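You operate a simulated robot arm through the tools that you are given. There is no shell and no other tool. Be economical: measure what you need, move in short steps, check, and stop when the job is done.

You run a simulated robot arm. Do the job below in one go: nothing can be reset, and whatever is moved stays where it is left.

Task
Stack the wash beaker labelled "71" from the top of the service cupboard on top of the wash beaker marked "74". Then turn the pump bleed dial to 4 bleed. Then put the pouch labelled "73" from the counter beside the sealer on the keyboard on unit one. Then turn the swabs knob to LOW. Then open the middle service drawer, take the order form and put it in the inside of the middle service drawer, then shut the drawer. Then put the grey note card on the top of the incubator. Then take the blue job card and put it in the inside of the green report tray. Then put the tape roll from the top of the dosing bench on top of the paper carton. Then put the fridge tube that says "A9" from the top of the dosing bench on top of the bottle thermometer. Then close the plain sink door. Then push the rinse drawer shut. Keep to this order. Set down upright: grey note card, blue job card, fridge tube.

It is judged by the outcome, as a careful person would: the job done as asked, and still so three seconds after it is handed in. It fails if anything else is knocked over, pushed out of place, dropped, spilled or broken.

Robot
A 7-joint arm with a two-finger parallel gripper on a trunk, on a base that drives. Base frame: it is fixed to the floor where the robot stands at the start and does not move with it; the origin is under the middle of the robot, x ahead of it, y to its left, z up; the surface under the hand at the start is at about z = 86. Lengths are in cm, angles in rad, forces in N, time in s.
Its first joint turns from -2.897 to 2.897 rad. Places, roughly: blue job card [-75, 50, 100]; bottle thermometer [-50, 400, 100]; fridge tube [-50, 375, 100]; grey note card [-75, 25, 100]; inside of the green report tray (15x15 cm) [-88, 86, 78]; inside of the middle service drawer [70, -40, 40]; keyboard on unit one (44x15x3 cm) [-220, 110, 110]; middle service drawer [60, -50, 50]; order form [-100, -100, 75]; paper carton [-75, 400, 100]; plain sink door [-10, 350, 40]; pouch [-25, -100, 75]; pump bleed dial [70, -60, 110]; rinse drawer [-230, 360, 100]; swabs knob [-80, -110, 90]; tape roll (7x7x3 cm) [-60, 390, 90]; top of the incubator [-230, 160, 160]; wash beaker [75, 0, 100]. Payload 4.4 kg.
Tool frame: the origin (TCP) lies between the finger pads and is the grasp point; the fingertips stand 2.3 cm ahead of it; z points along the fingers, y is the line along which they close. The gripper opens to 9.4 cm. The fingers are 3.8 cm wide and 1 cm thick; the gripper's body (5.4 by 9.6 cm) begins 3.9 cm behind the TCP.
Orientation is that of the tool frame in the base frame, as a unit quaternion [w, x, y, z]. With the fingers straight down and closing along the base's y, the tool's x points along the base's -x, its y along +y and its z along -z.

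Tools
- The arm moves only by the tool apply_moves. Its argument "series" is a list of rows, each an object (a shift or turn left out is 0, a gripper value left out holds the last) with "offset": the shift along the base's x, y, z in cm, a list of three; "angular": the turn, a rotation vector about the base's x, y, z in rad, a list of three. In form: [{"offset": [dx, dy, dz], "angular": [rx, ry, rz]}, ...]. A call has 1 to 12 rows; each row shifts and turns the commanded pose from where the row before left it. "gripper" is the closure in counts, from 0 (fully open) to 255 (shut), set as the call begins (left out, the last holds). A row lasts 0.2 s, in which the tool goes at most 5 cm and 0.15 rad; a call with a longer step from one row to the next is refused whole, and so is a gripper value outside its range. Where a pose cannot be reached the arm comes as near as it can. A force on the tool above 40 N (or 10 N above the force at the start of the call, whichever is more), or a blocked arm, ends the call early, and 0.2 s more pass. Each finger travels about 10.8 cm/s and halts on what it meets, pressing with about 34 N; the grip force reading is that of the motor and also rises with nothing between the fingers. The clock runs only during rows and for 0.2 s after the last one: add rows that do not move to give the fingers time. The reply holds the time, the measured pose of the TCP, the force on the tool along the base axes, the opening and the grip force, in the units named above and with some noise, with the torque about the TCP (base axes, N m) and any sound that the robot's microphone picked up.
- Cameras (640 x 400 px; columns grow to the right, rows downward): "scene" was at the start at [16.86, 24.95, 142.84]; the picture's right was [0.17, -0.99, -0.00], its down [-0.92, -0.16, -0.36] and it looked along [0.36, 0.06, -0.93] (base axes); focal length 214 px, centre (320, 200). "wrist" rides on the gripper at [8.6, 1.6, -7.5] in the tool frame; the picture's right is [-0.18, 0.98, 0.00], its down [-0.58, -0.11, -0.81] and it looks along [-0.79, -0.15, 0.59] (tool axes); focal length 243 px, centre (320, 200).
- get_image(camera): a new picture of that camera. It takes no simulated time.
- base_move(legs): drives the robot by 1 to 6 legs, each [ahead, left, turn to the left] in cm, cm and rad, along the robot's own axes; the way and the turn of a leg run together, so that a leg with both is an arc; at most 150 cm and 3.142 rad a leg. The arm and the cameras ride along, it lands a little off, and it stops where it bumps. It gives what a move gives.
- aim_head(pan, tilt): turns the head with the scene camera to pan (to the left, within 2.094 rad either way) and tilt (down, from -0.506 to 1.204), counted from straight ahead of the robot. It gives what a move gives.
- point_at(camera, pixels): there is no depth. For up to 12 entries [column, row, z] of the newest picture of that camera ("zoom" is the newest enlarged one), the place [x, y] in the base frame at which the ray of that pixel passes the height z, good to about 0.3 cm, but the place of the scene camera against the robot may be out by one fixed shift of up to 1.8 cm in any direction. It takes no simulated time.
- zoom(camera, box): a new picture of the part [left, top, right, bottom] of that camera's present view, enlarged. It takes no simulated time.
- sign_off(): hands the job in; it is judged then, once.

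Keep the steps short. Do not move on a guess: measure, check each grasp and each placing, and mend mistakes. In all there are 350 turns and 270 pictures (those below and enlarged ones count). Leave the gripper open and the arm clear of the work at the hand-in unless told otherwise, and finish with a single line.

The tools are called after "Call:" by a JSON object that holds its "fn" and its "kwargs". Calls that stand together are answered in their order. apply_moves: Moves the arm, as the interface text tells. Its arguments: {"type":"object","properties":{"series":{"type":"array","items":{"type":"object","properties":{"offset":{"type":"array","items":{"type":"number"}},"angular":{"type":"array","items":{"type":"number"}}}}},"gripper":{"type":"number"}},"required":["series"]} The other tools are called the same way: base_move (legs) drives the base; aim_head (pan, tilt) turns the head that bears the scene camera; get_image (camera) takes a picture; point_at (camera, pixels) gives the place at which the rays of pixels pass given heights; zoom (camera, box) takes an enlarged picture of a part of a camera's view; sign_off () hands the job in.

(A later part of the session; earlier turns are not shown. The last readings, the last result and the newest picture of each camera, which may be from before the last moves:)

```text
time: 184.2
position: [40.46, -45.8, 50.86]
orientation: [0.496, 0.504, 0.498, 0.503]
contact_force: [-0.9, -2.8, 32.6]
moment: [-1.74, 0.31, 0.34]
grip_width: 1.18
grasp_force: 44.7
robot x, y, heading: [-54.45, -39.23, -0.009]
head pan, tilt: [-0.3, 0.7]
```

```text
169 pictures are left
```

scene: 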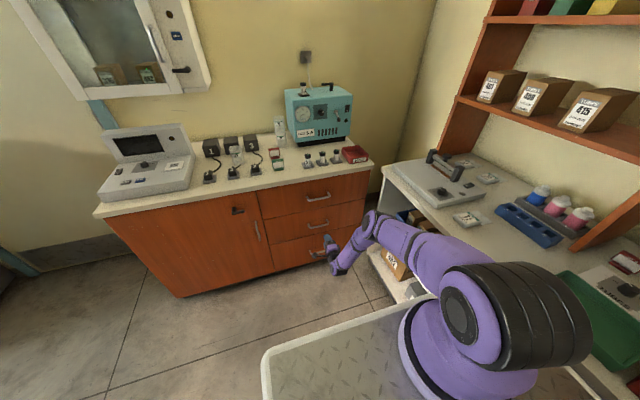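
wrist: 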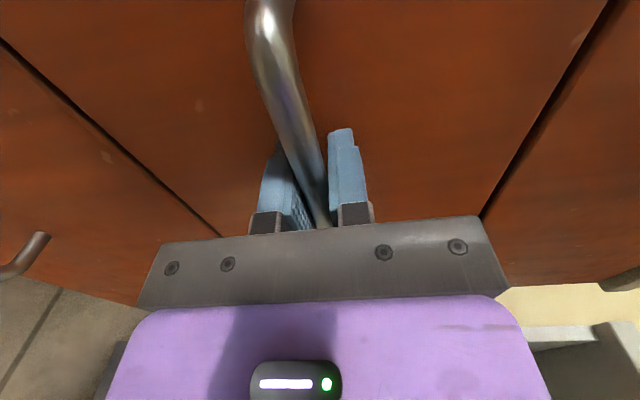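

Gripped the bar. Relieve vertically by +0.4, then pull by driving the base back 15 cm.

Call:
{"fn": "apply_moves", "kwargs": {"series": [{"offset": [0, 0, 0.4]}, {}]}}

Call:
{"fn": "base_move", "kwargs": {"legs": [[-15, 0, 0]]}}

Call:
{"fn": "get_image", "kwargs": {"camera": "scene"}}

```text
time: 184.8
position: [40.07, -45.8, 50.66]
orientation: [0.494, 0.506, 0.499, 0.501]
contact_force: [3.9, -3.2, 3.3]
moment: [-1.71, -0.01, -0.4]
grip_width: 1.19
grasp_force: 45.0
robot x, y, heading: [-54.57, -39.4, -0.01]
head pan, tilt: [-0.3, 0.7]
```

```text
time: 186.1
position: [25.08, -45.8, 50.77]
orientation: [0.494, 0.506, 0.499, 0.501]
contact_force: [-0.9, 0.0, -18.8]
moment: [-1.73, -0.11, 0.9]
grip_width: 1.19
grasp_force: 44.6
robot x, y, heading: [-69.57, -39.06, -0.01]
head pan, tilt: [-0.3, 0.7]
```

```text
168 pictures are left
```

scene: 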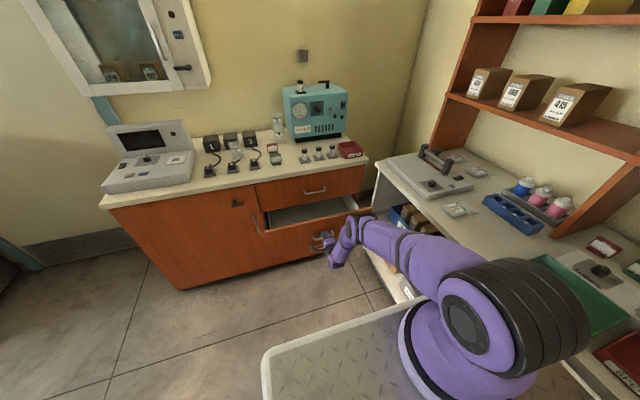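

Drawer opens. Pull another 14 cm.

Call:
{"fn": "base_move", "kwargs": {"legs": [[-14, 0, 0]]}}

Call:
{"fn": "get_image", "kwargs": {"camera": "scene"}}

```text
time: 188.0
position: [10.79, -45.8, 50.72]
orientation: [0.496, 0.505, 0.499, 0.499]
contact_force: [0.4, -0.1, 0.0]
moment: [-1.84, -0.07, -0.32]
grip_width: 1.18
grasp_force: 45.2
robot x, y, heading: [-83.82, -39.25, -0.01]
head pan, tilt: [-0.3, 0.7]
stopped in leg 1: the force on the tool passed its limit at 41 N (the readings are from after the stop); the commanded pose is now the measured one
```

```text
167 pictures are left
```

scene: 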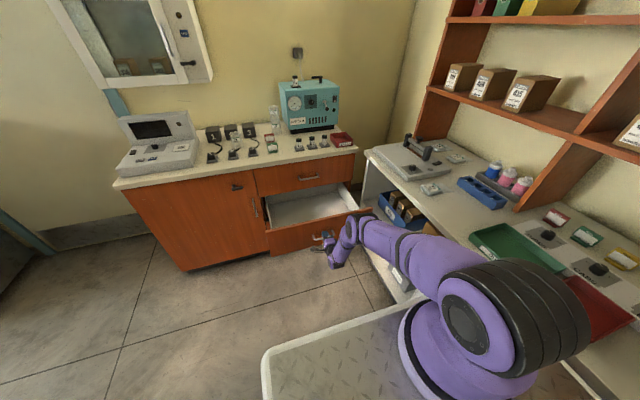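

Open ~29 cm. Release and back the base 12 cm, then raise the hand.

Call:
{"fn": "apply_moves", "kwargs": {"gripper": 120, "series": [{}, {}, {}]}}

Call:
{"fn": "base_move", "kwargs": {"legs": [[-12, 0, 0.01]]}}

Call:
{"fn": "apply_moves", "kwargs": {"series": [{"offset": [0, 0, 4]}, {"offset": [0, 0, 4]}, {"offset": [0, 0, 4]}, {"offset": [0, 0, 4]}, {"offset": [0, 0, 4]}, {"offset": [0, 0, 4]}, {"offset": [0, 0, 4]}, {"offset": [0, 0, 4]}, {"offset": [0, 0, 4]}, {"offset": [0, 0, 4]}, {"offset": [0, 0, 4]}, {}]}}

Call:
{"fn": "get_image", "kwargs": {"camera": "scene"}}

```text
time: 188.8
position: [10.88, -45.82, 50.89]
orientation: [0.496, 0.506, 0.498, 0.499]
contact_force: [0.3, 0.0, 0.1]
moment: [-0.04, 0.02, -0.04]
grip_width: 4.97
grasp_force: 0.1
robot x, y, heading: [-83.87, -39.5, -0.005]
head pan, tilt: [-0.3, 0.7]
```

```text
time: 190.0
position: [-1.21, -44.69, 50.75]
orientation: [0.493, 0.503, 0.501, 0.503]
contact_force: [0.2, 0.5, -1.0]
moment: [0.02, 0.02, -0.03]
grip_width: 4.96
grasp_force: 0.1
robot x, y, heading: [-95.75, -39.43, 0.006]
head pan, tilt: [-0.3, 0.7]
```

```text
time: 192.6
position: [-1.23, -44.72, 94.91]
orientation: [0.492, 0.504, 0.502, 0.503]
contact_force: [0.7, 0.2, -0.2]
moment: [0.01, -0.01, 0.0]
grip_width: 4.98
grasp_force: 0.2
robot x, y, heading: [-95.79, -38.87, 0.007]
head pan, tilt: [-0.3, 0.7]
```

```text
166 pictures are left
```

scene: 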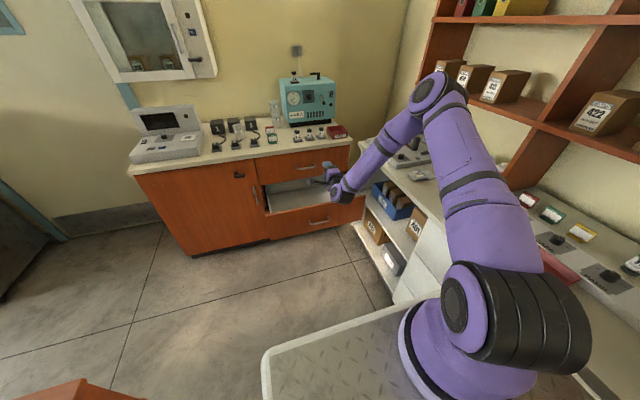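

Undo the roll first (brings the elbow away from the shelf).

Call:
{"fn": "apply_moves", "kwargs": {"series": [{"offset": [1, 0, 0.5], "angular": [-0.1428, 0, 0]}, {"offset": [1, 0, 0.5], "angular": [-0.1428, 0, 0]}, {"offset": [1, 0, 0.5], "angular": [-0.1428, 0, 0]}, {"offset": [0, 0, 0.5], "angular": [-0.1428, 0, 0]}, {"offset": [0, 0, 0.5], "angular": [-0.1428, 0, 0]}, {"offset": [0, 0, 0.5], "angular": [-0.1428, 0, 0]}, {"offset": [0, 0, 0.5], "angular": [-0.1428, 0, 0]}, {"offset": [0, 0, 0], "angular": [-0.1428, 0, 0]}, {"offset": [0, 0, 0], "angular": [-0.1428, 0, 0]}, {"offset": [0, 0, 0], "angular": [-0.1428, 0, 0]}, {"offset": [0, 0, 0], "angular": [-0.1428, 0, 0]}, {}]}}

Call:
{"fn": "apply_moves", "kwargs": {"series": [{"offset": [-2, 0.4, 2], "angular": [0, 0.1428, 0]}, {"offset": [-2, 0.4, 2], "angular": [0, 0.1428, 0]}, {"offset": [-2, 0.4, 2], "angular": [0, 0.1428, 0]}, {"offset": [-2, 0.4, 3], "angular": [0, 0.1428, 0]}, {"offset": [-2, 0.4, 3], "angular": [0, 0.1428, 0]}, {"offset": [-2, 0.4, 3], "angular": [0, 0.1428, 0]}, {"offset": [-2, 0.4, 3], "angular": [0, 0.1428, 0]}, {"offset": [-2, 0.4, 3], "angular": [0, 0.1428, 0]}, {"offset": [-2, 0.4, 3], "angular": [0, 0.1428, 0]}, {"offset": [-2, 0.4, 3], "angular": [0, 0.1428, 0]}, {"offset": [-2, 0.4, 3], "angular": [0, 0.1428, 0]}, {}]}}

Call:
{"fn": "aim_head", "kwargs": {"pan": -1.1, "tilt": 0.7}}

Call:
{"fn": "get_image", "kwargs": {"camera": "scene"}}

```text
time: 195.2
position: [1.84, -44.68, 98.4]
orientation: [0.704, 0.008, 0.71, 0.001]
contact_force: [0.8, 0.1, 0.2]
moment: [-0.01, -0.03, -0.01]
grip_width: 4.97
grasp_force: 0.0
robot x, y, heading: [-95.58, -38.99, 0.005]
head pan, tilt: [-0.3, 0.7]
```

```text
time: 197.8
position: [-20.37, -40.31, 128.26]
orientation: [-0.004, 0.006, 1.0, -0.006]
contact_force: [0.4, -0.5, -0.4]
moment: [0.02, 0.0, 0.0]
grip_width: 4.97
grasp_force: 0.1
robot x, y, heading: [-95.88, -38.87, 0.006]
head pan, tilt: [-0.3, 0.7]
```

```text
time: 199.0
position: [-20.3, -40.41, 128.21]
orientation: [-0.004, 0.005, 1.0, -0.004]
contact_force: [0.0, -0.7, -0.3]
moment: [0.04, 0.01, 0.01]
grip_width: 4.97
grasp_force: 0.0
robot x, y, heading: [-96.09, -38.84, 0.004]
head pan, tilt: [-1.1, 0.7]
```

```text
165 pictures are left
```

scene: 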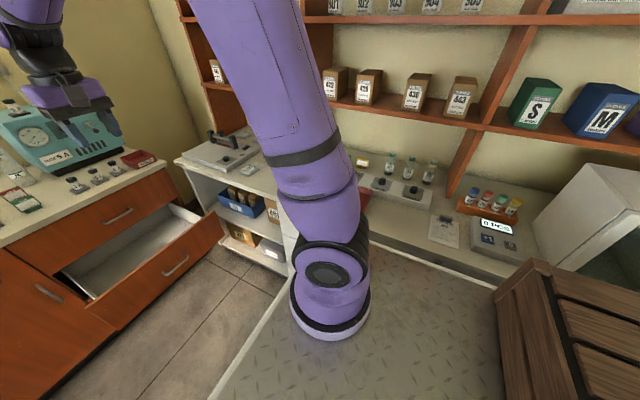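

Middle drawer is open. Zoom on the order form at (443,230).

Call:
{"fn": "zoom", "kwargs": {"camera": "scene", "box": [360, 150, 540, 270]}}

```text
3.33 times, centred on (450, 210) of scene
```

zoom: 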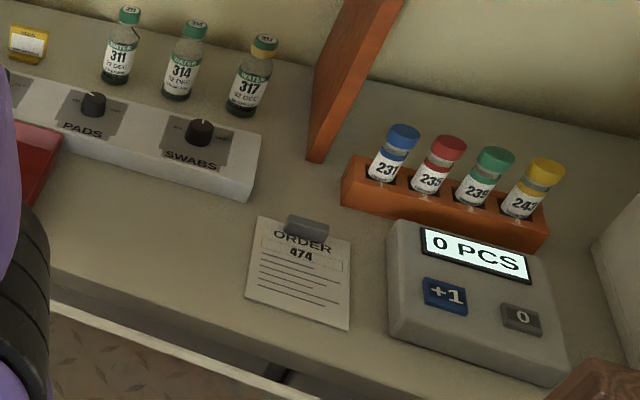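

Swing the hand over to above the form, yawing -90°.

Call:
{"fn": "apply_moves", "kwargs": {"gripper": 60, "series": [{"offset": [-2, -4.4, 0], "angular": [0, 0, -0.1428]}, {"offset": [-2, -4.4, 0], "angular": [0, 0, -0.1428]}, {"offset": [-2, -4.4, 0], "angular": [0, 0, -0.1428]}, {"offset": [-2.5, -4.2, 0], "angular": [0, 0, -0.1428]}, {"offset": [-2.5, -4.2, 0], "angular": [0, 0, -0.1428]}, {"offset": [-3, -3.8, 0], "angular": [0, 0, -0.1428]}, {"offset": [-3, -3.8, 0], "angular": [0, 0, -0.1428]}, {"offset": [-4, -2.5, 0], "angular": [0, 0, -0.1428]}, {"offset": [-4, -2.5, 0], "angular": [0, 0, -0.1428]}, {"offset": [-4.5, -2, 0], "angular": [0, 0, -0.1428]}, {"offset": [-4.5, -2, 0], "angular": [0, 0, -0.1428]}, {}]}}

Call:
{"fn": "apply_moves", "kwargs": {"series": [{"offset": [-4.8, 0, 0]}, {"offset": [-4.8, 0, 0]}, {"offset": [-4.8, 0, 0]}, {"offset": [-4.8, 0, 0]}, {"offset": [-4.8, 0, 0]}, {"offset": [-4.8, 0, 0]}, {"offset": [-4.8, 0, 0]}, {"offset": [-4.8, 0, 0]}, {"offset": [-4.5, 0, -2]}, {"offset": [0, -1.5, -4]}, {"offset": [0, -1.5, -4]}, {}]}}

Call:
{"fn": "get_image", "kwargs": {"camera": "wrist"}}

```text
time: 201.6
position: [-54.27, -78.26, 128.26]
orientation: [-0.007, 0.712, 0.702, 0.001]
contact_force: [1.5, 0.3, 0.4]
moment: [-0.02, 0.03, -0.02]
grip_width: 7.19
grasp_force: 0.1
robot x, y, heading: [-95.76, -38.87, -0.002]
head pan, tilt: [-1.1, 0.7]
```

```text
time: 204.2
position: [-96.93, -81.65, 118.14]
orientation: [-0.007, 0.711, 0.703, -0.001]
contact_force: [-0.2, -1.4, 0.2]
moment: [0.02, 0.07, -0.01]
grip_width: 7.2
grasp_force: 0.1
robot x, y, heading: [-95.72, -39.16, 0.001]
head pan, tilt: [-1.1, 0.7]
```

```text
163 pictures are left
```

wrist: 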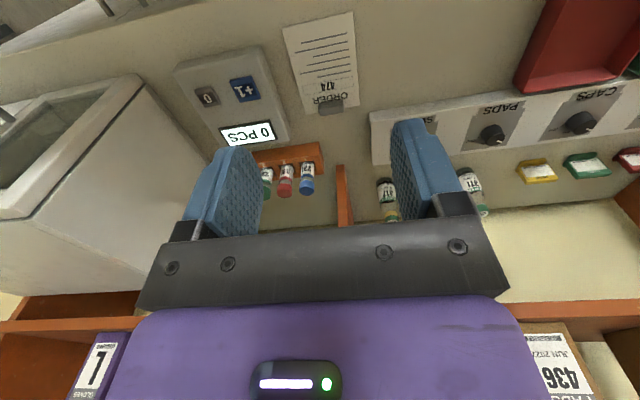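

Call:
{"fn": "zoom", "kwargs": {"camera": "wrist", "box": [275, 5, 375, 125]}}

```text
3.33 times, centred on (325, 65) of wrist
```

zoom: 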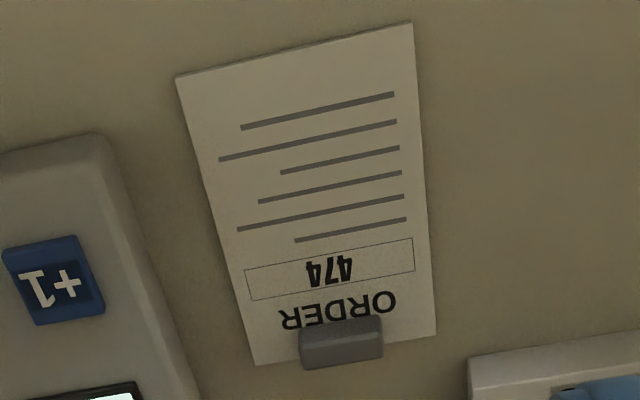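

Call:
{"fn": "point_at", "kwargs": {"camera": "zoom", "pixels": [[176, 76, 86.3], [412, 22, 86.3], [256, 365, 86.3], [437, 335, 86.3], [300, 330, 88], [382, 317, 88], [302, 368, 88], [384, 352, 88], [342, 345, 88], [300, 360, 86], [384, 340, 86]]}}

```text
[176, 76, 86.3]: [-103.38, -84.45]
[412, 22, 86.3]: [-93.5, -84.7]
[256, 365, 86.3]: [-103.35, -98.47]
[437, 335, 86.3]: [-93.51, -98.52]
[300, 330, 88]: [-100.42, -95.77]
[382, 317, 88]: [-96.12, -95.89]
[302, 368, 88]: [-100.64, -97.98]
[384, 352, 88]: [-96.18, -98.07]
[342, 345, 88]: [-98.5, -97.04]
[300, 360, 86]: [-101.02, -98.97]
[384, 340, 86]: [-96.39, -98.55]
```

Form: x -103.4…-93.5, y -84.5…-98.5; clip block centre (-98.4,-97.0), 4.4 wide. Move above the clip and down to TCP 93.

Call:
{"fn": "apply_moves", "kwargs": {"gripper": 85, "series": [{"offset": [-0.5, -4, -2.5]}, {"offset": [-0.5, -4, -2.5]}, {"offset": [-0.4, -4, -2.5]}, {"offset": [0, -3.3, -3]}, {"offset": [0, 0, -4.5]}, {"offset": [0, 0, -4.5]}, {"offset": [0, 0, -4]}, {"offset": [0, 0, -1.5]}, {}]}}

Call:
{"fn": "get_image", "kwargs": {"camera": "wrist"}}

```text
time: 206.2
position: [-98.59, -96.93, 93.37]
orientation: [-0.007, 0.711, 0.703, -0.001]
contact_force: [-0.3, 0.2, 0.1]
moment: [0.0, 0.03, -0.02]
grip_width: 6.25
grasp_force: 0.1
robot x, y, heading: [-95.71, -39.08, 0.008]
head pan, tilt: [-1.1, 0.7]
```

```text
161 pictures are left
```

wrist: 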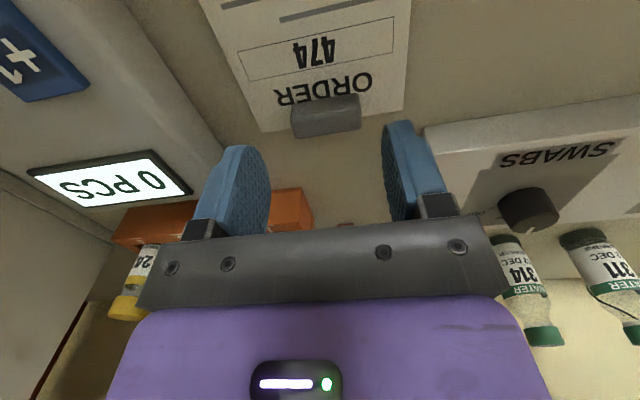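

Clip is centred within 0.3 cm. Trim and descend 4.4, then close.

Call:
{"fn": "apply_moves", "kwargs": {"series": [{"offset": [0.3, 0, -2]}, {"offset": [0, 0, -1.5]}, {"offset": [0, 0, -0.8]}, {}]}}

Call:
{"fn": "apply_moves", "kwargs": {"gripper": 255, "series": [{}, {}, {}, {}]}}

Call:
{"fn": "get_image", "kwargs": {"camera": "wrist"}}

```text
time: 207.2
position: [-98.2, -96.81, 89.09]
orientation: [-0.006, 0.712, 0.703, 0.0]
contact_force: [0.2, -0.8, -0.5]
moment: [0.03, -0.01, -0.04]
grip_width: 6.27
grasp_force: 0.1
robot x, y, heading: [-95.89, -39.11, 0.001]
head pan, tilt: [-1.1, 0.7]
```

```text
time: 208.2
position: [-98.37, -96.9, 89.09]
orientation: [-0.006, 0.712, 0.702, 0.0]
contact_force: [0.4, 0.5, 0.3]
moment: [-0.03, -0.07, 0.02]
grip_width: 4.3
grasp_force: 33.7
robot x, y, heading: [-95.56, -38.88, 0.005]
head pan, tilt: [-1.1, 0.7]
```

```text
160 pictures are left
```

wrist: 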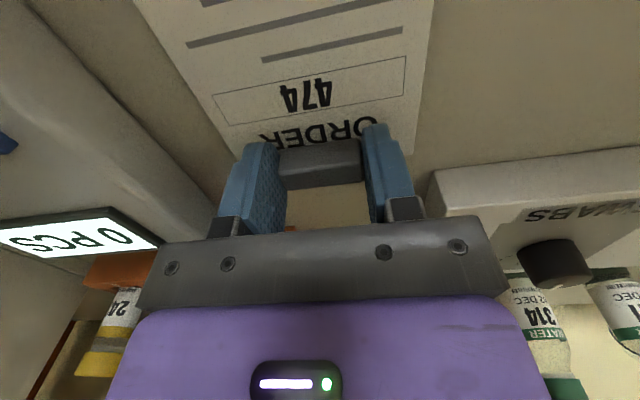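

Clip gripped (4.3). Lift slowly.

Call:
{"fn": "apply_moves", "kwargs": {"series": [{"offset": [0, 0, 0.3]}, {"offset": [0, 0, 0.5]}, {"offset": [0, 0, 0.8]}, {"offset": [0, 0, 1.2]}, {"offset": [0, 0, 1.5]}, {"offset": [0, 0, 1.5]}, {"offset": [0, 0, 1.5]}, {"offset": [0, 0, 1]}, {"offset": [0, 0, 0.5]}, {}]}}

Call:
{"fn": "get_image", "kwargs": {"camera": "wrist"}}

```text
time: 210.4
position: [-98.15, -96.78, 97.76]
orientation: [-0.006, 0.712, 0.702, 0.0]
contact_force: [0.7, 0.3, -1.2]
moment: [-0.03, 0.03, 0.02]
grip_width: 4.3
grasp_force: 33.7
robot x, y, heading: [-95.57, -38.84, 0.005]
head pan, tilt: [-1.1, 0.7]
```

```text
159 pictures are left
```

wrist: 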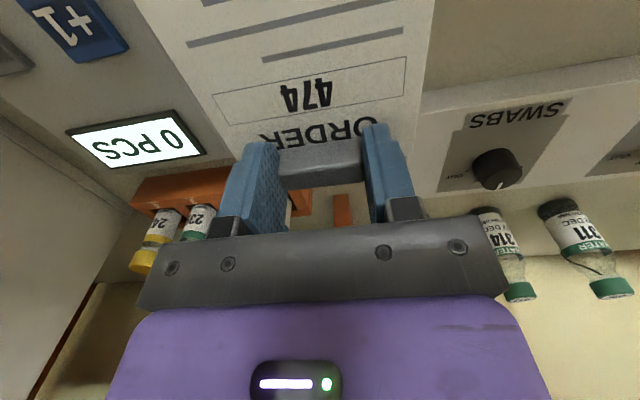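

Form is held rigidly. One zoom on the swabs knob while here.

Call:
{"fn": "zoom", "kwargs": {"camera": "wrist", "box": [430, 90, 590, 210]}}

```text
3.33 times, centred on (510, 150) of wrist
```

zoom: 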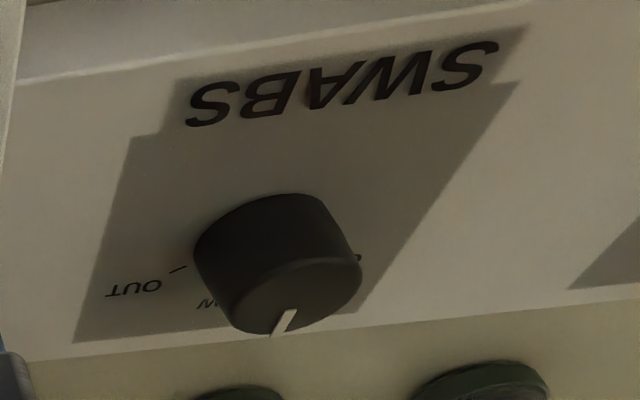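

Call:
{"fn": "point_at", "kwargs": {"camera": "zoom", "pixels": [[294, 310, 91.5], [276, 335, 91.5], [297, 293, 91.5], [235, 298, 91.5], [361, 275, 91.5], [214, 303, 89], [130, 137, 89], [75, 340, 89], [362, 312, 89], [503, 85, 89]]}}

```text
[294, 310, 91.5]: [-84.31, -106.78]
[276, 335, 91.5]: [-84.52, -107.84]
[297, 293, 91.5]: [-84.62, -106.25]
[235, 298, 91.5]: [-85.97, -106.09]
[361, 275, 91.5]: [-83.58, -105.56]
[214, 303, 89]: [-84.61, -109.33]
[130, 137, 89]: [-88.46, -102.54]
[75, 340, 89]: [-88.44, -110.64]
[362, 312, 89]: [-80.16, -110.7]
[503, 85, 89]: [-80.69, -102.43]
```

Swabs at LOW (pointer close to -90…-100°). Now raise the form and bring the hand round to the front, keeping this yaw.

Call:
{"fn": "apply_moves", "kwargs": {"series": [{"offset": [0, 2.5, 2]}, {"offset": [0, 3, 3]}, {"offset": [0, 3, 3]}, {"offset": [0, 3, 3]}, {"offset": [0, 3, 3]}, {"offset": [1, 2, 3.5]}, {"offset": [2, 1, 3.5]}, {"offset": [3, 0, 3.5]}, {"offset": [3.5, 0, 3]}, {"offset": [4, 0, 2]}, {"offset": [4, 0, 0]}, {"offset": [4, 0, 0]}]}}

Call:
{"fn": "apply_moves", "kwargs": {"series": [{"offset": [4, 0, 0]}, {"offset": [4, 0, 0]}, {"offset": [4, 0, 0]}, {"offset": [4, 0, 0]}, {"offset": [4, 0, 0]}, {"offset": [4, 0.5, 0]}, {"offset": [4, 1, 0]}, {"offset": [4, 1, 0]}, {"offset": [4, 2, 0]}, {"offset": [4, 2, 0]}, {"offset": [3.5, 3, 0]}, {"offset": [3, 3, 0]}]}}

Call:
{"fn": "apply_moves", "kwargs": {"series": [{"offset": [3, 3, 0]}, {"offset": [2, 3, 0]}, {"offset": [2, 3, 0]}, {"offset": [1, 3, 0]}, {"offset": [0, 3, 0]}, {"offset": [0, 3, 0]}, {}]}}

Call:
{"fn": "aim_head", "kwargs": {"pan": -0.4, "tilt": 0.7}}

Call:
{"fn": "get_image", "kwargs": {"camera": "scene"}}

```text
time: 213.0
position: [-76.78, -79.28, 126.98]
orientation: [-0.007, 0.712, 0.702, 0.0]
contact_force: [-0.4, -0.2, 0.5]
moment: [-0.06, -0.02, 0.01]
grip_width: 4.28
grasp_force: 34.0
robot x, y, heading: [-95.82, -39.04, 0.008]
head pan, tilt: [-1.1, 0.7]
```

```text
time: 215.6
position: [-30.15, -66.86, 127.54]
orientation: [-0.006, 0.711, 0.704, 0.0]
contact_force: [-0.3, -0.4, -0.6]
moment: [0.03, -0.03, -0.01]
grip_width: 4.29
grasp_force: 34.2
robot x, y, heading: [-95.62, -39.49, 0.004]
head pan, tilt: [-1.1, 0.7]
```

```text
time: 217.2
position: [-22.01, -48.76, 127.26]
orientation: [-0.006, 0.712, 0.702, 0.0]
contact_force: [0.8, -0.3, -0.9]
moment: [-0.03, -0.01, 0.0]
grip_width: 4.28
grasp_force: 33.6
robot x, y, heading: [-95.85, -39.03, 0.002]
head pan, tilt: [-1.1, 0.7]
```

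```text
time: 218.2
position: [-22.13, -48.78, 127.24]
orientation: [-0.006, 0.711, 0.703, 0.0]
contact_force: [0.3, 0.1, -0.4]
moment: [-0.06, 0.01, 0.01]
grip_width: 4.28
grasp_force: 33.4
robot x, y, heading: [-96.17, -38.94, -0.001]
head pan, tilt: [-0.4, 0.7]
```

```text
157 pictures are left
```

scene: 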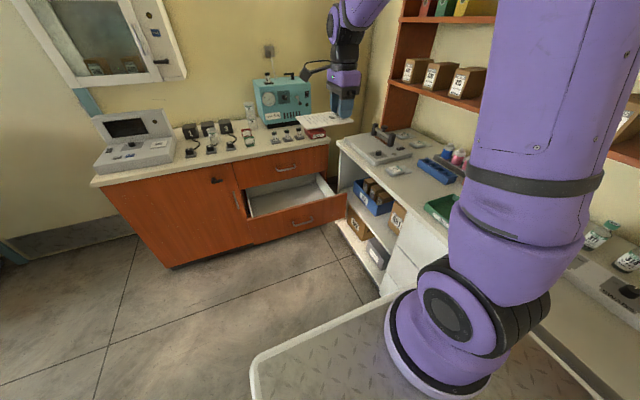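

Zoom on the drawer and measure its inner edges.

Call:
{"fn": "zoom", "kwargs": {"camera": "scene", "box": [220, 150, 360, 255]}}

Call:
{"fn": "point_at", "kwargs": {"camera": "scene", "pixels": [[247, 218, 58], [247, 218, 61], [337, 198, 58], [337, 198, 61], [300, 222, 50], [303, 222, 51], [250, 218, 42], [335, 205, 42]]}}

```text
3.81 times, centred on (290, 202) of scene
```

zoom: 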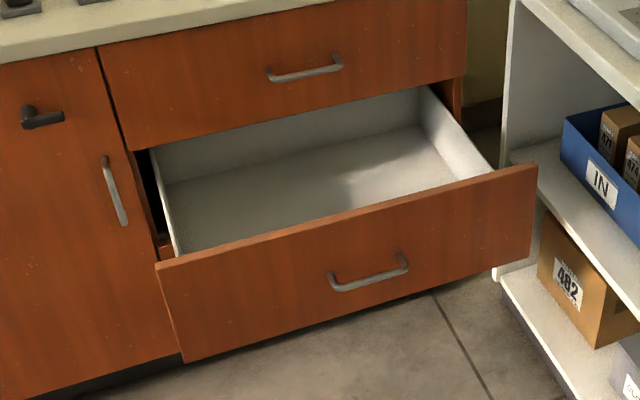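

```text
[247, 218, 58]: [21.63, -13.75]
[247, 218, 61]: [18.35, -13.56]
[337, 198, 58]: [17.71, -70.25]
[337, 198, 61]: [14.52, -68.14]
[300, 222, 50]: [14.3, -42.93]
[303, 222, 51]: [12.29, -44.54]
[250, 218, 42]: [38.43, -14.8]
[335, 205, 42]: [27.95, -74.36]
```

Drawer interior about x 18–45, y -17…-66. Drive ahead 39 and bring the hand over (29,-48), then lower.

Call:
{"fn": "base_move", "kwargs": {"legs": [[39, 0, 0]]}}

Call:
{"fn": "apply_moves", "kwargs": {"series": [{"offset": [2, 0, -2]}, {"offset": [3, 0, -3]}, {"offset": [3, 0.3, -3.5]}, {"offset": [3, 0.4, -3.5]}, {"offset": [0, 0, -4]}, {"offset": [0, 0, -4]}, {"offset": [0, 0, -4]}, {"offset": [0, 0, -4]}, {"offset": [0, 0, -4]}, {"offset": [0, 0, -4]}, {"offset": [0, 0, -4]}, {}]}}

Call:
{"fn": "get_image", "kwargs": {"camera": "scene"}}

Call:
{"fn": "get_image", "kwargs": {"camera": "wrist"}}

```text
time: 220.7
position: [16.76, -48.81, 127.26]
orientation: [-0.006, 0.712, 0.702, 0.0]
contact_force: [-0.3, 0.0, -1.1]
moment: [-0.05, 0.01, 0.02]
grip_width: 4.31
grasp_force: 34.6
robot x, y, heading: [-57.01, -38.95, 0.004]
head pan, tilt: [-0.4, 0.7]
```

```text
time: 223.3
position: [27.81, -48.23, 87.35]
orientation: [-0.007, 0.712, 0.702, 0.0]
contact_force: [-0.7, -1.1, -1.2]
moment: [0.0, -0.03, 0.0]
grip_width: 4.3
grasp_force: 34.3
robot x, y, heading: [-57.01, -39.18, -0.001]
head pan, tilt: [-0.4, 0.7]
```

```text
155 pictures are left
```

scene: 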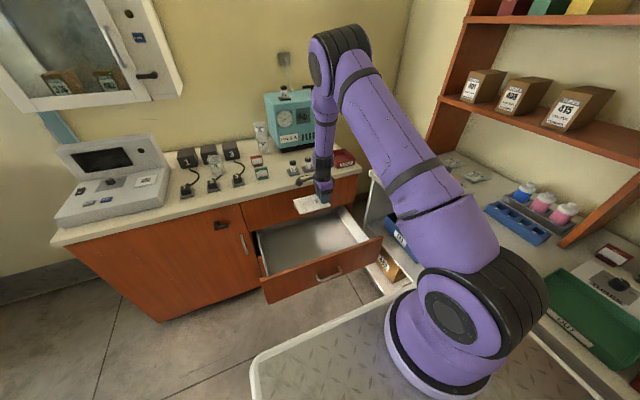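

```text
154 pictures are left
```

wrist: 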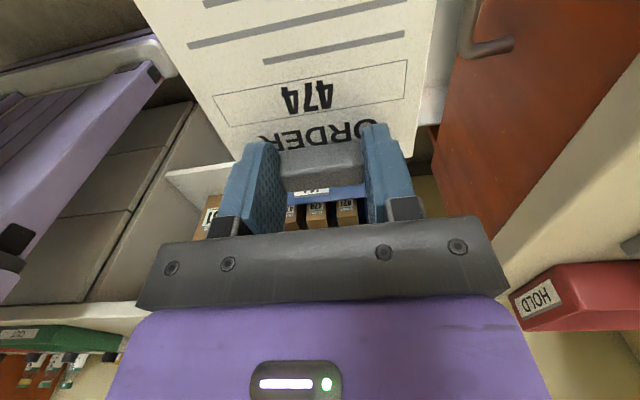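

Continue down to z≈55.

Call:
{"fn": "apply_moves", "kwargs": {"series": [{"offset": [0, 0, -4]}, {"offset": [0, 0, -4]}, {"offset": [0, 0, -4]}, {"offset": [0, 0, -4]}, {"offset": [0, 0, -4]}, {"offset": [0, 0, -4]}, {"offset": [0, 0, -4]}, {"offset": [0, 0, -3]}, {}]}}

Call:
{"fn": "get_image", "kwargs": {"camera": "scene"}}

Call:
{"fn": "get_image", "kwargs": {"camera": "wrist"}}

```text
time: 225.3
position: [27.73, -48.26, 56.22]
orientation: [-0.006, 0.712, 0.702, 0.0]
contact_force: [-0.1, -0.6, -0.4]
moment: [0.0, 0.01, 0.0]
grip_width: 4.31
grasp_force: 34.1
robot x, y, heading: [-56.95, -39.19, 0.0]
head pan, tilt: [-0.4, 0.7]
```

```text
153 pictures are left
```

scene: 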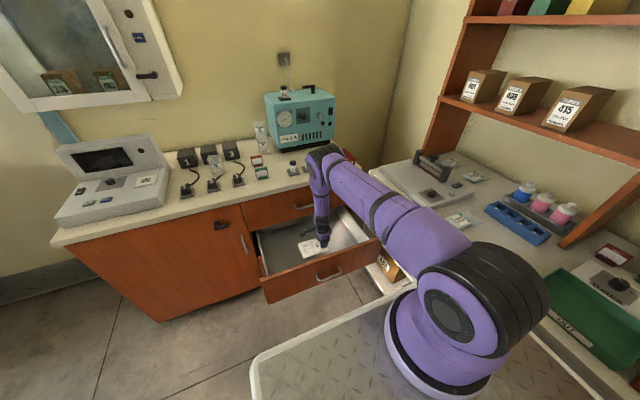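

```text
152 pictures are left
```

wrist: 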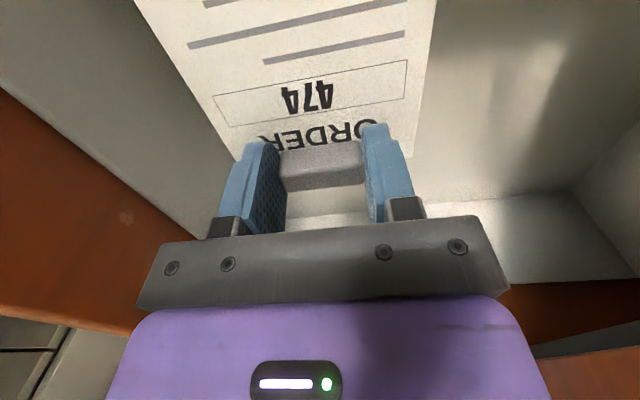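

Inside the drawer. Lower in steps until it touches the bottom.

Call:
{"fn": "apply_moves", "kwargs": {"series": [{"offset": [0, 0, -2]}, {"offset": [0, 0, -2]}, {"offset": [0, 0, -2]}, {"offset": [0, 0, -1.5]}, {}]}}

Call:
{"fn": "get_image", "kwargs": {"camera": "wrist"}}

```text
time: 226.5
position: [27.76, -48.18, 48.71]
orientation: [-0.007, 0.712, 0.702, 0.0]
contact_force: [-0.5, -0.3, -0.8]
moment: [-0.01, -0.03, 0.01]
grip_width: 4.27
grasp_force: 33.7
robot x, y, heading: [-57.04, -38.86, -0.001]
head pan, tilt: [-0.4, 0.7]
```

```text
151 pictures are left
```

wrist: 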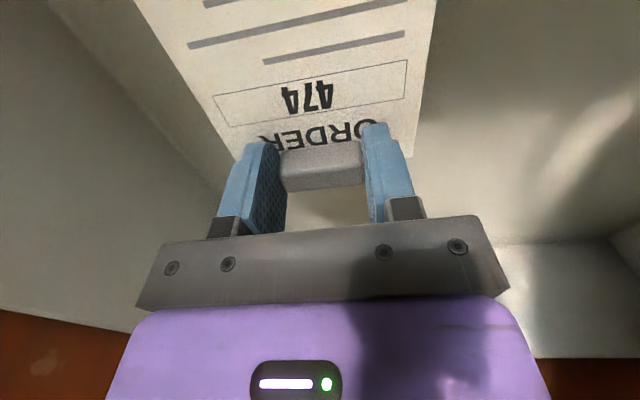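

Call:
{"fn": "apply_moves", "kwargs": {"series": [{"offset": [0, 0, -0.8]}, {"offset": [0, 0, -0.8]}, {"offset": [0, 0, -0.8]}, {"offset": [0, 0, -0.6]}, {}]}}

Call:
{"fn": "apply_moves", "kwargs": {"series": [{"offset": [0, 0, -0.5]}, {"offset": [0, 0, -0.5]}, {}]}}

```text
time: 227.7
position: [27.72, -48.16, 45.7]
orientation: [-0.007, 0.712, 0.703, 0.0]
contact_force: [-0.1, -0.9, 0.2]
moment: [0.0, -0.01, 0.01]
grip_width: 4.31
grasp_force: 33.9
robot x, y, heading: [-56.59, -39.02, 0.005]
head pan, tilt: [-0.4, 0.7]
```

```text
time: 228.5
position: [27.9, -48.2, 44.88]
orientation: [-0.005, 0.712, 0.702, 0.002]
contact_force: [1.7, -2.1, 27.0]
moment: [0.31, -0.27, 0.01]
grip_width: 4.31
grasp_force: 34.0
robot x, y, heading: [-56.34, -39.39, 0.0]
head pan, tilt: [-0.4, 0.7]
```

Contact at z 44.9. Ease, open to 6.2 and lift straight up.

Call:
{"fn": "apply_moves", "kwargs": {"series": [{"offset": [0, 0, 0.25]}, {}]}}

Call:
{"fn": "apply_moves", "kwargs": {"gripper": 85, "series": [{}, {}, {}, {"offset": [0, 0, 1]}, {"offset": [0, 0, 2]}, {"offset": [0, 0, 3]}, {"offset": [0, 0, 4]}, {"offset": [0, 0, 4]}, {"offset": [0, 0, 4]}, {}]}}

Call:
{"fn": "get_image", "kwargs": {"camera": "wrist"}}

```text
time: 229.1
position: [27.68, -48.0, 45.0]
orientation: [-0.008, 0.712, 0.702, 0.0]
contact_force: [-1.2, -1.3, 3.8]
moment: [-0.13, -0.22, -0.03]
grip_width: 4.3
grasp_force: 34.0
robot x, y, heading: [-57.04, -38.82, -0.004]
head pan, tilt: [-0.4, 0.7]
```

```text
time: 231.3
position: [27.63, -47.97, 63.15]
orientation: [-0.006, 0.712, 0.702, 0.0]
contact_force: [-0.3, -0.5, -0.1]
moment: [0.02, -0.02, -0.01]
grip_width: 6.25
grasp_force: 0.0
robot x, y, heading: [-56.97, -38.83, 0.001]
head pan, tilt: [-0.4, 0.7]
```

```text
150 pictures are left
```

wrist: 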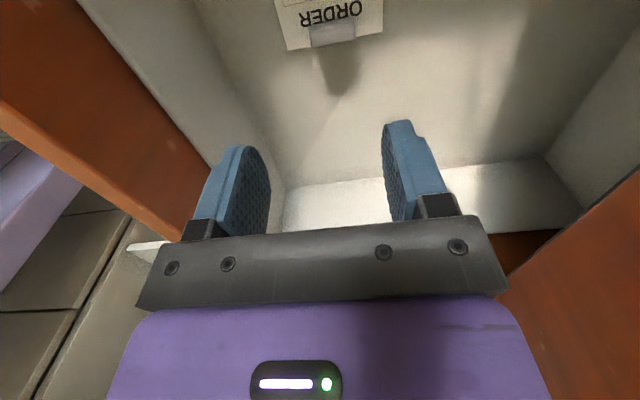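

Form lies flat in the drawer. Raise to z≈108, then back the base 36 cm.

Call:
{"fn": "apply_moves", "kwargs": {"gripper": 255, "series": [{"offset": [0, 0, 4]}, {"offset": [0, 0, 4]}, {"offset": [0, 0, 4]}, {"offset": [0, 0, 4]}, {"offset": [0, 0, 4]}, {"offset": [0, 0, 4]}, {"offset": [0, 0, 4]}, {"offset": [0, 0, 4]}, {"offset": [0, 0, 4]}, {"offset": [0, 0, 4]}, {"offset": [0, 0, 4]}, {}]}}

Call:
{"fn": "base_move", "kwargs": {"legs": [[-36, 0, 0]]}}

Call:
{"fn": "apply_moves", "kwargs": {"series": [{"offset": [0, 0, 1], "angular": [0, 0, 0.1428]}, {"offset": [0, 0, 1], "angular": [0, 0, 0.1428]}, {"offset": [0, 0, 1], "angular": [0, 0, 0.1428]}, {"offset": [0, 0, 1], "angular": [0, 0, 0.1428]}, {"offset": [0, 0, 1], "angular": [0, 0, 0.1428]}, {"offset": [0, 0, 1], "angular": [0, 0, 0.1428]}, {"offset": [0, 0, 1], "angular": [0, 0, 0.1428]}, {"offset": [0, 0, 1], "angular": [0, 0, 0.1428]}, {"offset": [0, 0, 1], "angular": [0, 0, 0.1428]}, {"offset": [0, 0, 1], "angular": [0, 0, 0.1428]}, {"offset": [0, 0, 1], "angular": [0, 0, 0.1428]}, {}]}}

```text
time: 233.9
position: [27.68, -48.15, 106.95]
orientation: [-0.008, 0.712, 0.702, -0.001]
contact_force: [1.1, 0.5, -0.1]
moment: [-0.01, -0.01, 0.01]
grip_width: 0.0
grasp_force: 33.9
robot x, y, heading: [-56.83, -38.93, 0.001]
head pan, tilt: [-0.4, 0.7]
```

```text
time: 236.2
position: [-8.76, -48.15, 106.87]
orientation: [-0.006, 0.711, 0.703, 0.0]
contact_force: [-0.4, -0.2, -0.5]
moment: [-0.02, 0.02, 0.01]
grip_width: 0.02
grasp_force: 34.5
robot x, y, heading: [-93.35, -38.69, -0.0]
head pan, tilt: [-0.4, 0.7]
```

```text
time: 238.8
position: [-8.72, -48.27, 117.85]
orientation: [-0.005, 0.006, 1.0, -0.005]
contact_force: [0.0, 0.2, 0.6]
moment: [-0.02, 0.0, -0.01]
grip_width: 0.0
grasp_force: 34.2
robot x, y, heading: [-93.29, -39.2, -0.0]
head pan, tilt: [-0.4, 0.7]
```

Pitch the hand to horizontal while lowering.

Call:
{"fn": "apply_moves", "kwargs": {"series": [{"offset": [0.7, 0.1, -2], "angular": [0, -0.1428, 0]}, {"offset": [0.7, 0.1, -2], "angular": [0, -0.1428, 0]}, {"offset": [0.7, 0.1, -2], "angular": [0, -0.1428, 0]}, {"offset": [0.7, 0.1, -2], "angular": [0, -0.1428, 0]}, {"offset": [0.7, 0.1, -2], "angular": [0, -0.1428, 0]}, {"offset": [0.7, 0.1, -2], "angular": [0, -0.1428, 0]}, {"offset": [0.7, 0.1, -2], "angular": [0, -0.1428, 0]}, {"offset": [0.7, 0.1, -2], "angular": [0, -0.1428, 0]}, {"offset": [0.7, 0.1, -2], "angular": [0, -0.1428, 0]}, {"offset": [0.7, 0.1, -2], "angular": [0, -0.1428, 0]}, {"offset": [0, 0.1, -2], "angular": [0, -0.1428, 0]}, {}]}}

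Call:
{"fn": "apply_moves", "kwargs": {"series": [{"offset": [0, 0, -4]}, {"offset": [0, 0, -4]}, {"offset": [0, 0, -4]}, {"offset": [0, 0, -4]}, {"offset": [0, 0, -4]}, {"offset": [0, 0, -4]}, {"offset": [0, 0, -4]}, {"offset": [0, 0, -4]}, {"offset": [0, 0, -4]}, {"offset": [0, 0, -3.5]}, {}]}}

Call:
{"fn": "get_image", "kwargs": {"camera": "scene"}}

Call:
{"fn": "get_image", "kwargs": {"camera": "wrist"}}

```text
time: 241.4
position: [-1.69, -46.95, 95.88]
orientation: [0.704, 0.009, 0.71, 0.002]
contact_force: [0.0, -0.2, 0.5]
moment: [-0.01, 0.0, -0.02]
grip_width: 0.01
grasp_force: 33.8
robot x, y, heading: [-93.77, -38.97, 0.005]
head pan, tilt: [-0.4, 0.7]
```

```text
time: 243.8
position: [-1.91, -46.98, 56.22]
orientation: [0.704, 0.009, 0.71, 0.0]
contact_force: [0.2, 0.0, -0.1]
moment: [0.01, 0.02, -0.02]
grip_width: 0.0
grasp_force: 33.8
robot x, y, heading: [-93.4, -38.91, 0.003]
head pan, tilt: [-0.4, 0.7]
```

```text
149 pictures are left
```

scene: 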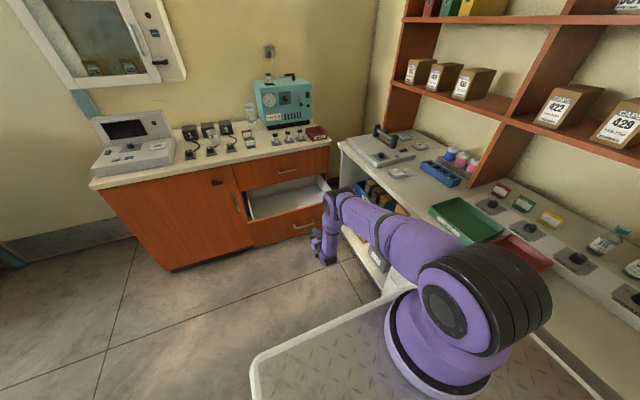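

```text
148 pictures are left
```

wrist: 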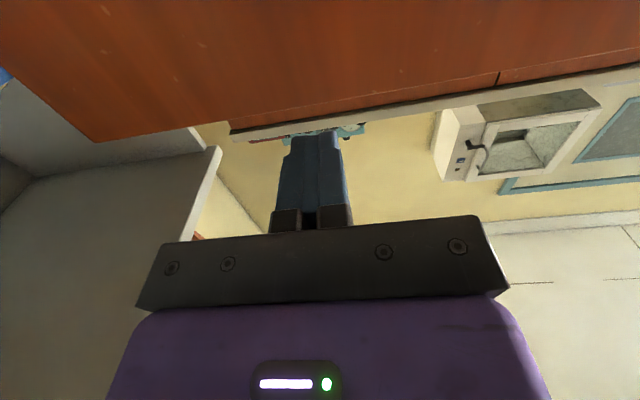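

Hand points at the drawer face, fingers shut at z 56. Drive ahead to contact and push.

Call:
{"fn": "base_move", "kwargs": {"legs": [[14, 0, 0], [27, 0, 0]]}}

Call:
{"fn": "get_image", "kwargs": {"camera": "scene"}}

```text
time: 246.6
position: [38.93, -46.23, 56.27]
orientation: [0.704, 0.007, 0.71, 0.003]
contact_force: [0.3, -0.4, 0.4]
moment: [-0.01, 0.0, -0.03]
grip_width: 0.0
grasp_force: 33.5
robot x, y, heading: [-53.08, -38.74, 0.001]
head pan, tilt: [-0.4, 0.7]
```

```text
147 pictures are left
```

scene: 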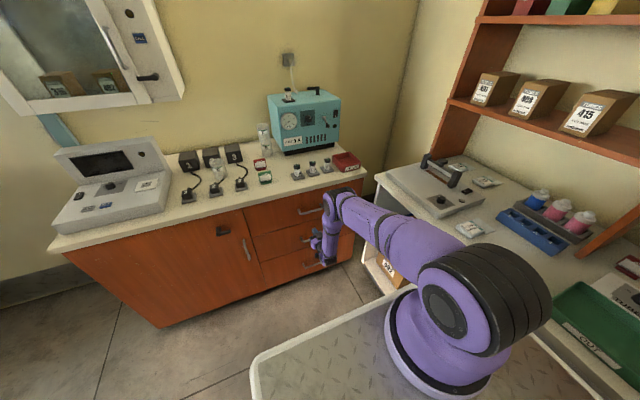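

Nearly shut. Push on in small amounts until it stops.

Call:
{"fn": "base_move", "kwargs": {"legs": [[2, 0, 0], [2, 0, 0]]}}

Call:
{"fn": "zoom", "kwargs": {"camera": "scene", "box": [220, 170, 380, 290]}}

```text
time: 247.7
position: [40.77, -46.17, 56.09]
orientation: [0.704, 0.006, 0.711, 0.004]
contact_force: [-9.8, 0.2, 6.4]
moment: [0.06, -0.37, 0.04]
grip_width: 0.02
grasp_force: 34.0
robot x, y, heading: [-50.57, -38.86, 0.005]
head pan, tilt: [-0.4, 0.7]
stopped in leg 2: the force on the tool passed its limit at 68 N (the readings are from after the stop); the commanded pose is now the measured one
```

```text
3.33 times, centred on (300, 230) of scene
```

zoom: 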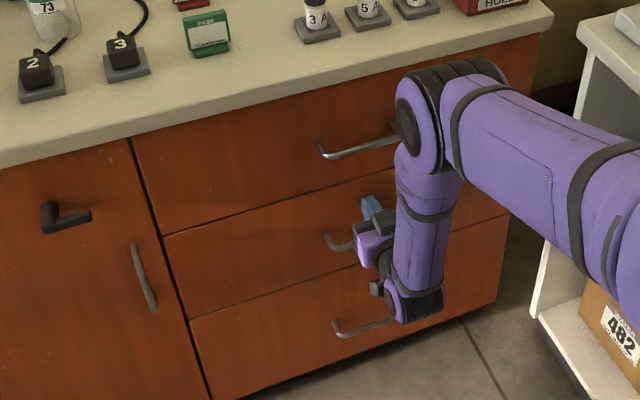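

The drawer hit its stop: shut. Back off 24 cm, raise and return the hand to vertical.

Call:
{"fn": "base_move", "kwargs": {"legs": [[-24, 0, 0]]}}

Call:
{"fn": "apply_moves", "kwargs": {"gripper": 120, "series": [{"offset": [0, 0, 4]}, {"offset": [0, 0, 4]}, {"offset": [0, 0, 4]}, {"offset": [0, 0, 4]}, {"offset": [0, 0, 4]}, {"offset": [0, 0, 4]}, {"offset": [0, 0, 4]}, {"offset": [0, 0, 4]}, {"offset": [0, 0, 4]}, {"offset": [0, 0, 4]}, {}]}}

Call:
{"fn": "apply_moves", "kwargs": {"series": [{"offset": [-2, 0.4, 2], "angular": [0, 0.1428, 0]}, {"offset": [-2, 0.4, 2], "angular": [0, 0.1428, 0]}, {"offset": [-2, 0.4, 2], "angular": [0, 0.1428, 0]}, {"offset": [-2, 0.4, 3], "angular": [0, 0.1428, 0]}, {"offset": [-2, 0.4, 3], "angular": [0, 0.1428, 0]}, {"offset": [-2, 0.4, 3], "angular": [0, 0.1428, 0]}, {"offset": [-2, 0.4, 3], "angular": [0, 0.1428, 0]}, {"offset": [-2, 0.4, 3], "angular": [0, 0.1428, 0]}, {"offset": [-2, 0.4, 3], "angular": [0, 0.1428, 0]}, {"offset": [-2, 0.4, 3], "angular": [0, 0.1428, 0]}, {"offset": [-2, 0.4, 3], "angular": [0, 0.1428, 0]}, {}]}}

Call:
{"fn": "get_image", "kwargs": {"camera": "scene"}}

```text
time: 249.5
position: [17.21, -46.18, 56.21]
orientation: [0.703, 0.005, 0.711, 0.005]
contact_force: [0.3, -0.6, -0.7]
moment: [0.02, 0.03, -0.03]
grip_width: 0.0
grasp_force: 33.8
robot x, y, heading: [-74.17, -38.91, 0.011]
head pan, tilt: [-0.4, 0.7]
```

```text
time: 251.9
position: [17.13, -46.21, 96.18]
orientation: [0.703, 0.004, 0.711, 0.005]
contact_force: [1.0, 0.3, -0.8]
moment: [0.01, -0.02, -0.02]
grip_width: 4.97
grasp_force: 0.3
robot x, y, heading: [-74.37, -39.07, 0.017]
head pan, tilt: [-0.4, 0.7]
```

```text
time: 254.5
position: [-5.0, -41.87, 126.04]
orientation: [-0.006, 0.007, 1.0, 0.0]
contact_force: [0.4, 0.9, 0.6]
moment: [-0.01, 0.01, 0.04]
grip_width: 4.96
grasp_force: 0.0
robot x, y, heading: [-74.55, -39.03, 0.012]
head pan, tilt: [-0.4, 0.7]
```

```text
145 pictures are left
```

scene: 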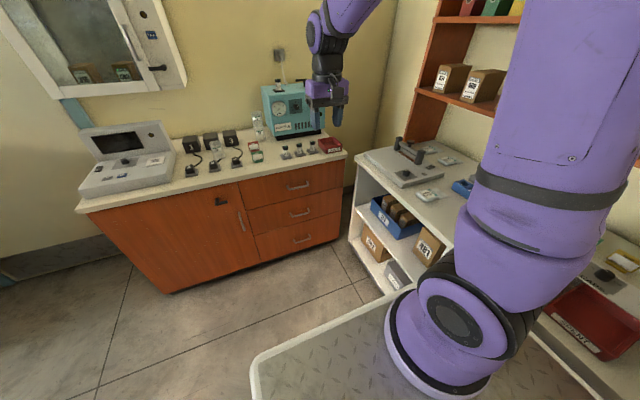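

Drawer shut, nothing disturbed. Bring the hand in, drive back to (-142,-37), left 28, then turn right 90°.

Call:
{"fn": "apply_moves", "kwargs": {"series": [{"offset": [-3, 0, 1]}, {"offset": [-4, 0, 1]}, {"offset": [-4, 0, 1]}, {"offset": [-4, 0, 1]}, {"offset": [-3, 0, 1]}, {}]}}

Call:
{"fn": "base_move", "kwargs": {"legs": [[-68, 0, -0.012], [0, 29, 0], [0, 0, -1.57]]}}

Call:
{"fn": "aim_head", "kwargs": {"pan": 1.57, "tilt": 0.7}}

Call:
{"fn": "get_image", "kwargs": {"camera": "scene"}}

```text
time: 255.9
position: [-22.82, -41.69, 131.32]
orientation: [-0.005, 0.006, 1.0, 0.0]
contact_force: [0.6, 0.3, 0.4]
moment: [0.01, -0.01, 0.0]
grip_width: 4.97
grasp_force: 0.0
robot x, y, heading: [-74.21, -39.03, 0.01]
head pan, tilt: [-0.4, 0.7]
```

```text
time: 265.1
position: [-145.65, -61.72, 131.3]
orientation: [-0.004, 0.716, 0.698, 0.003]
contact_force: [-0.8, -0.8, 0.8]
moment: [0.0, 0.01, 0.04]
grip_width: 4.96
grasp_force: 0.1
robot x, y, heading: [-142.65, -10.13, -1.574]
head pan, tilt: [-0.4, 0.7]
```

```text
time: 267.0
position: [-145.63, -61.74, 131.35]
orientation: [-0.003, 0.717, 0.697, 0.004]
contact_force: [-1.0, -0.4, 0.3]
moment: [0.0, -0.01, -0.01]
grip_width: 4.97
grasp_force: 0.2
robot x, y, heading: [-142.51, -10.44, -1.576]
head pan, tilt: [1.571, 0.7]
```

```text
144 pictures are left
```

scene: 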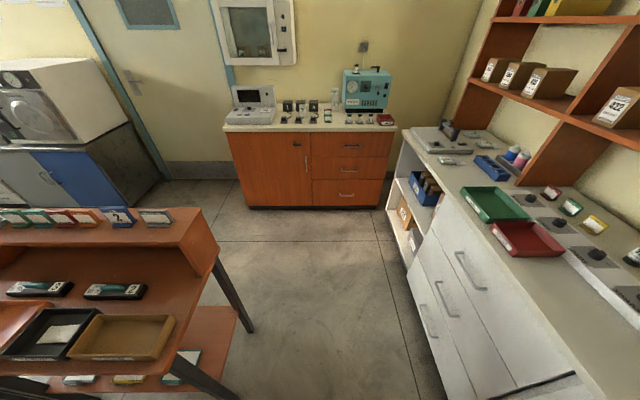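

Drive backward 66 cm (to y≈56).

Call:
{"fn": "base_move", "kwargs": {"legs": [[-66, 0, 0.005]]}}

Call:
{"fn": "get_image", "kwargs": {"camera": "scene"}}

```text
time: 270.6
position: [-145.48, 2.36, 131.29]
orientation: [-0.003, 0.716, 0.699, 0.004]
contact_force: [0.5, -0.7, -0.1]
moment: [0.01, 0.04, -0.03]
grip_width: 4.96
grasp_force: 0.1
robot x, y, heading: [-142.35, 53.75, -1.569]
head pan, tilt: [1.571, 0.7]
```

```text
143 pictures are left
```

scene: 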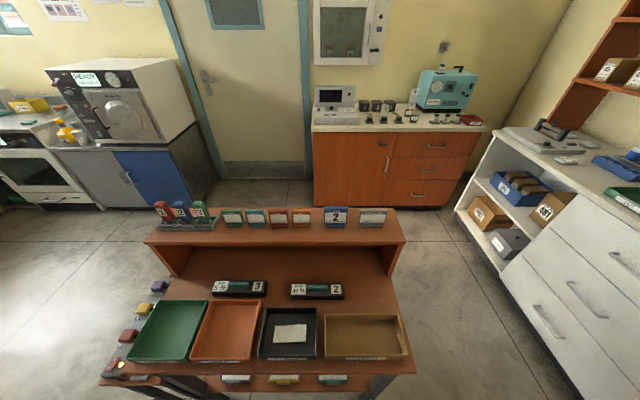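

Great view. Zoom on the upper shelf and on the trays.

Call:
{"fn": "zoom", "kwargs": {"camera": "scene", "box": [240, 190, 420, 310]}}

Call:
{"fn": "point_at", "kwargs": {"camera": "scene", "pixels": [[372, 227, 97], [337, 226, 97], [405, 243, 97], [145, 243, 97], [395, 212, 97], [180, 330, 78], [205, 300, 78], [125, 360, 78], [415, 375, 76], [372, 227, 94], [372, 227, 100]]}}

```text
3.33 times, centred on (330, 250) of scene
```

zoom: 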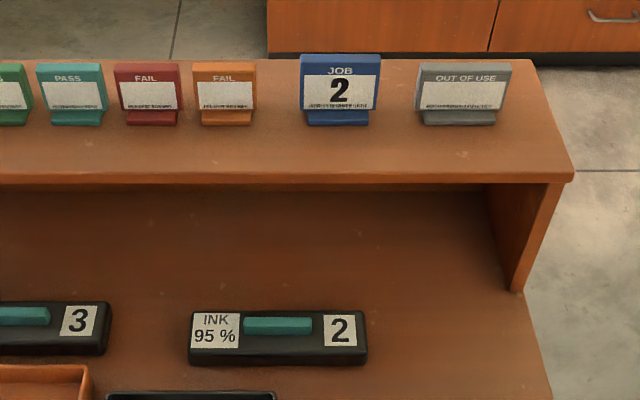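

```text
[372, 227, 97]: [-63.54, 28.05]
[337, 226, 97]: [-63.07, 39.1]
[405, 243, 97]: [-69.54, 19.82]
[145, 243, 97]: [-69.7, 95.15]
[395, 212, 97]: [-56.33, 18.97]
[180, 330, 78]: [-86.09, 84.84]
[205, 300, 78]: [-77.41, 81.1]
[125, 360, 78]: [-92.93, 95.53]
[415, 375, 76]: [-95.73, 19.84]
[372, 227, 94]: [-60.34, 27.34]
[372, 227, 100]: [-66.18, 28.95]
```

Grey card = "OUT OF USE" at ≈(-63.5,28), shelf z≈97. I'll rotate the hand by +180° (camera on the -y side, away from the neighbours) while moving to (-66,12).

Call:
{"fn": "apply_moves", "kwargs": {"series": [{"offset": [3, -1, 0], "angular": [0, 0, 0.1428]}, {"offset": [4, -0.5, 0], "angular": [0, 0, 0.1428]}, {"offset": [4, 0, 0], "angular": [0, 0, 0.1428]}, {"offset": [4, 0, 0], "angular": [0, 0, 0.1428]}, {"offset": [4, 0, 0], "angular": [0, 0, 0.1428]}, {"offset": [4, 0, 0], "angular": [0, 0, 0.1428]}, {"offset": [4, 0.5, 0], "angular": [0, 0, 0.1428]}, {"offset": [4, 0.5, 0], "angular": [0, 0, 0.1428]}, {"offset": [4, 0.5, 0], "angular": [0, 0, 0.1428]}, {"offset": [4, 0.5, 0], "angular": [0, 0, 0.1428]}, {"offset": [4, 0.5, 0], "angular": [0, 0, 0.1428]}, {"offset": [4, 0.5, 0], "angular": [0, 0, 0.1428]}]}}

Call:
{"fn": "apply_moves", "kwargs": {"series": [{"offset": [4, 0.5, 0], "angular": [0, 0, 0.1428]}, {"offset": [4, 0.5, 0], "angular": [0, 0, 0.1428]}, {"offset": [4, 0.5, 0], "angular": [0, 0, 0.1428]}, {"offset": [4, 0.5, 0], "angular": [0, 0, 0.1428]}, {"offset": [4, 0.5, 0], "angular": [0, 0, 0.1428]}, {"offset": [4, 0.5, 0], "angular": [0, 0, 0.1428]}, {"offset": [4, 0.5, 0], "angular": [0, 0, 0.1428]}, {"offset": [4, 0.5, 0], "angular": [0, 0, 0.1428]}, {"offset": [0, 0, 0], "angular": [0, 0, 0.1428]}, {"offset": [0, 0, 0], "angular": [0, 0, 0.117]}, {}]}}

Call:
{"fn": "get_image", "kwargs": {"camera": "wrist"}}

```text
time: 273.2
position: [-98.51, 3.64, 131.33]
orientation: [-0.004, -0.061, 0.998, -0.001]
contact_force: [-1.0, -1.0, 0.4]
moment: [-0.04, -0.09, 0.02]
grip_width: 4.95
grasp_force: 0.0
robot x, y, heading: [-142.42, 53.66, -1.57]
head pan, tilt: [1.571, 0.7]
```

```text
time: 275.6
position: [-70.45, 9.02, 130.46]
orientation: [-0.004, -0.69, 0.724, -0.004]
contact_force: [-0.3, -0.1, -0.4]
moment: [0.0, 0.0, -0.01]
grip_width: 4.96
grasp_force: 0.1
out of reach, approached as far as the arm can: row 7, 8
robot x, y, heading: [-141.97, 53.94, -1.569]
head pan, tilt: [1.571, 0.7]
```

```text
141 pictures are left
```

wrist: 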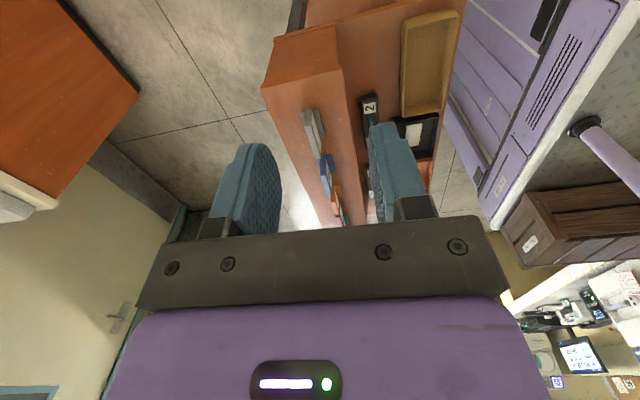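

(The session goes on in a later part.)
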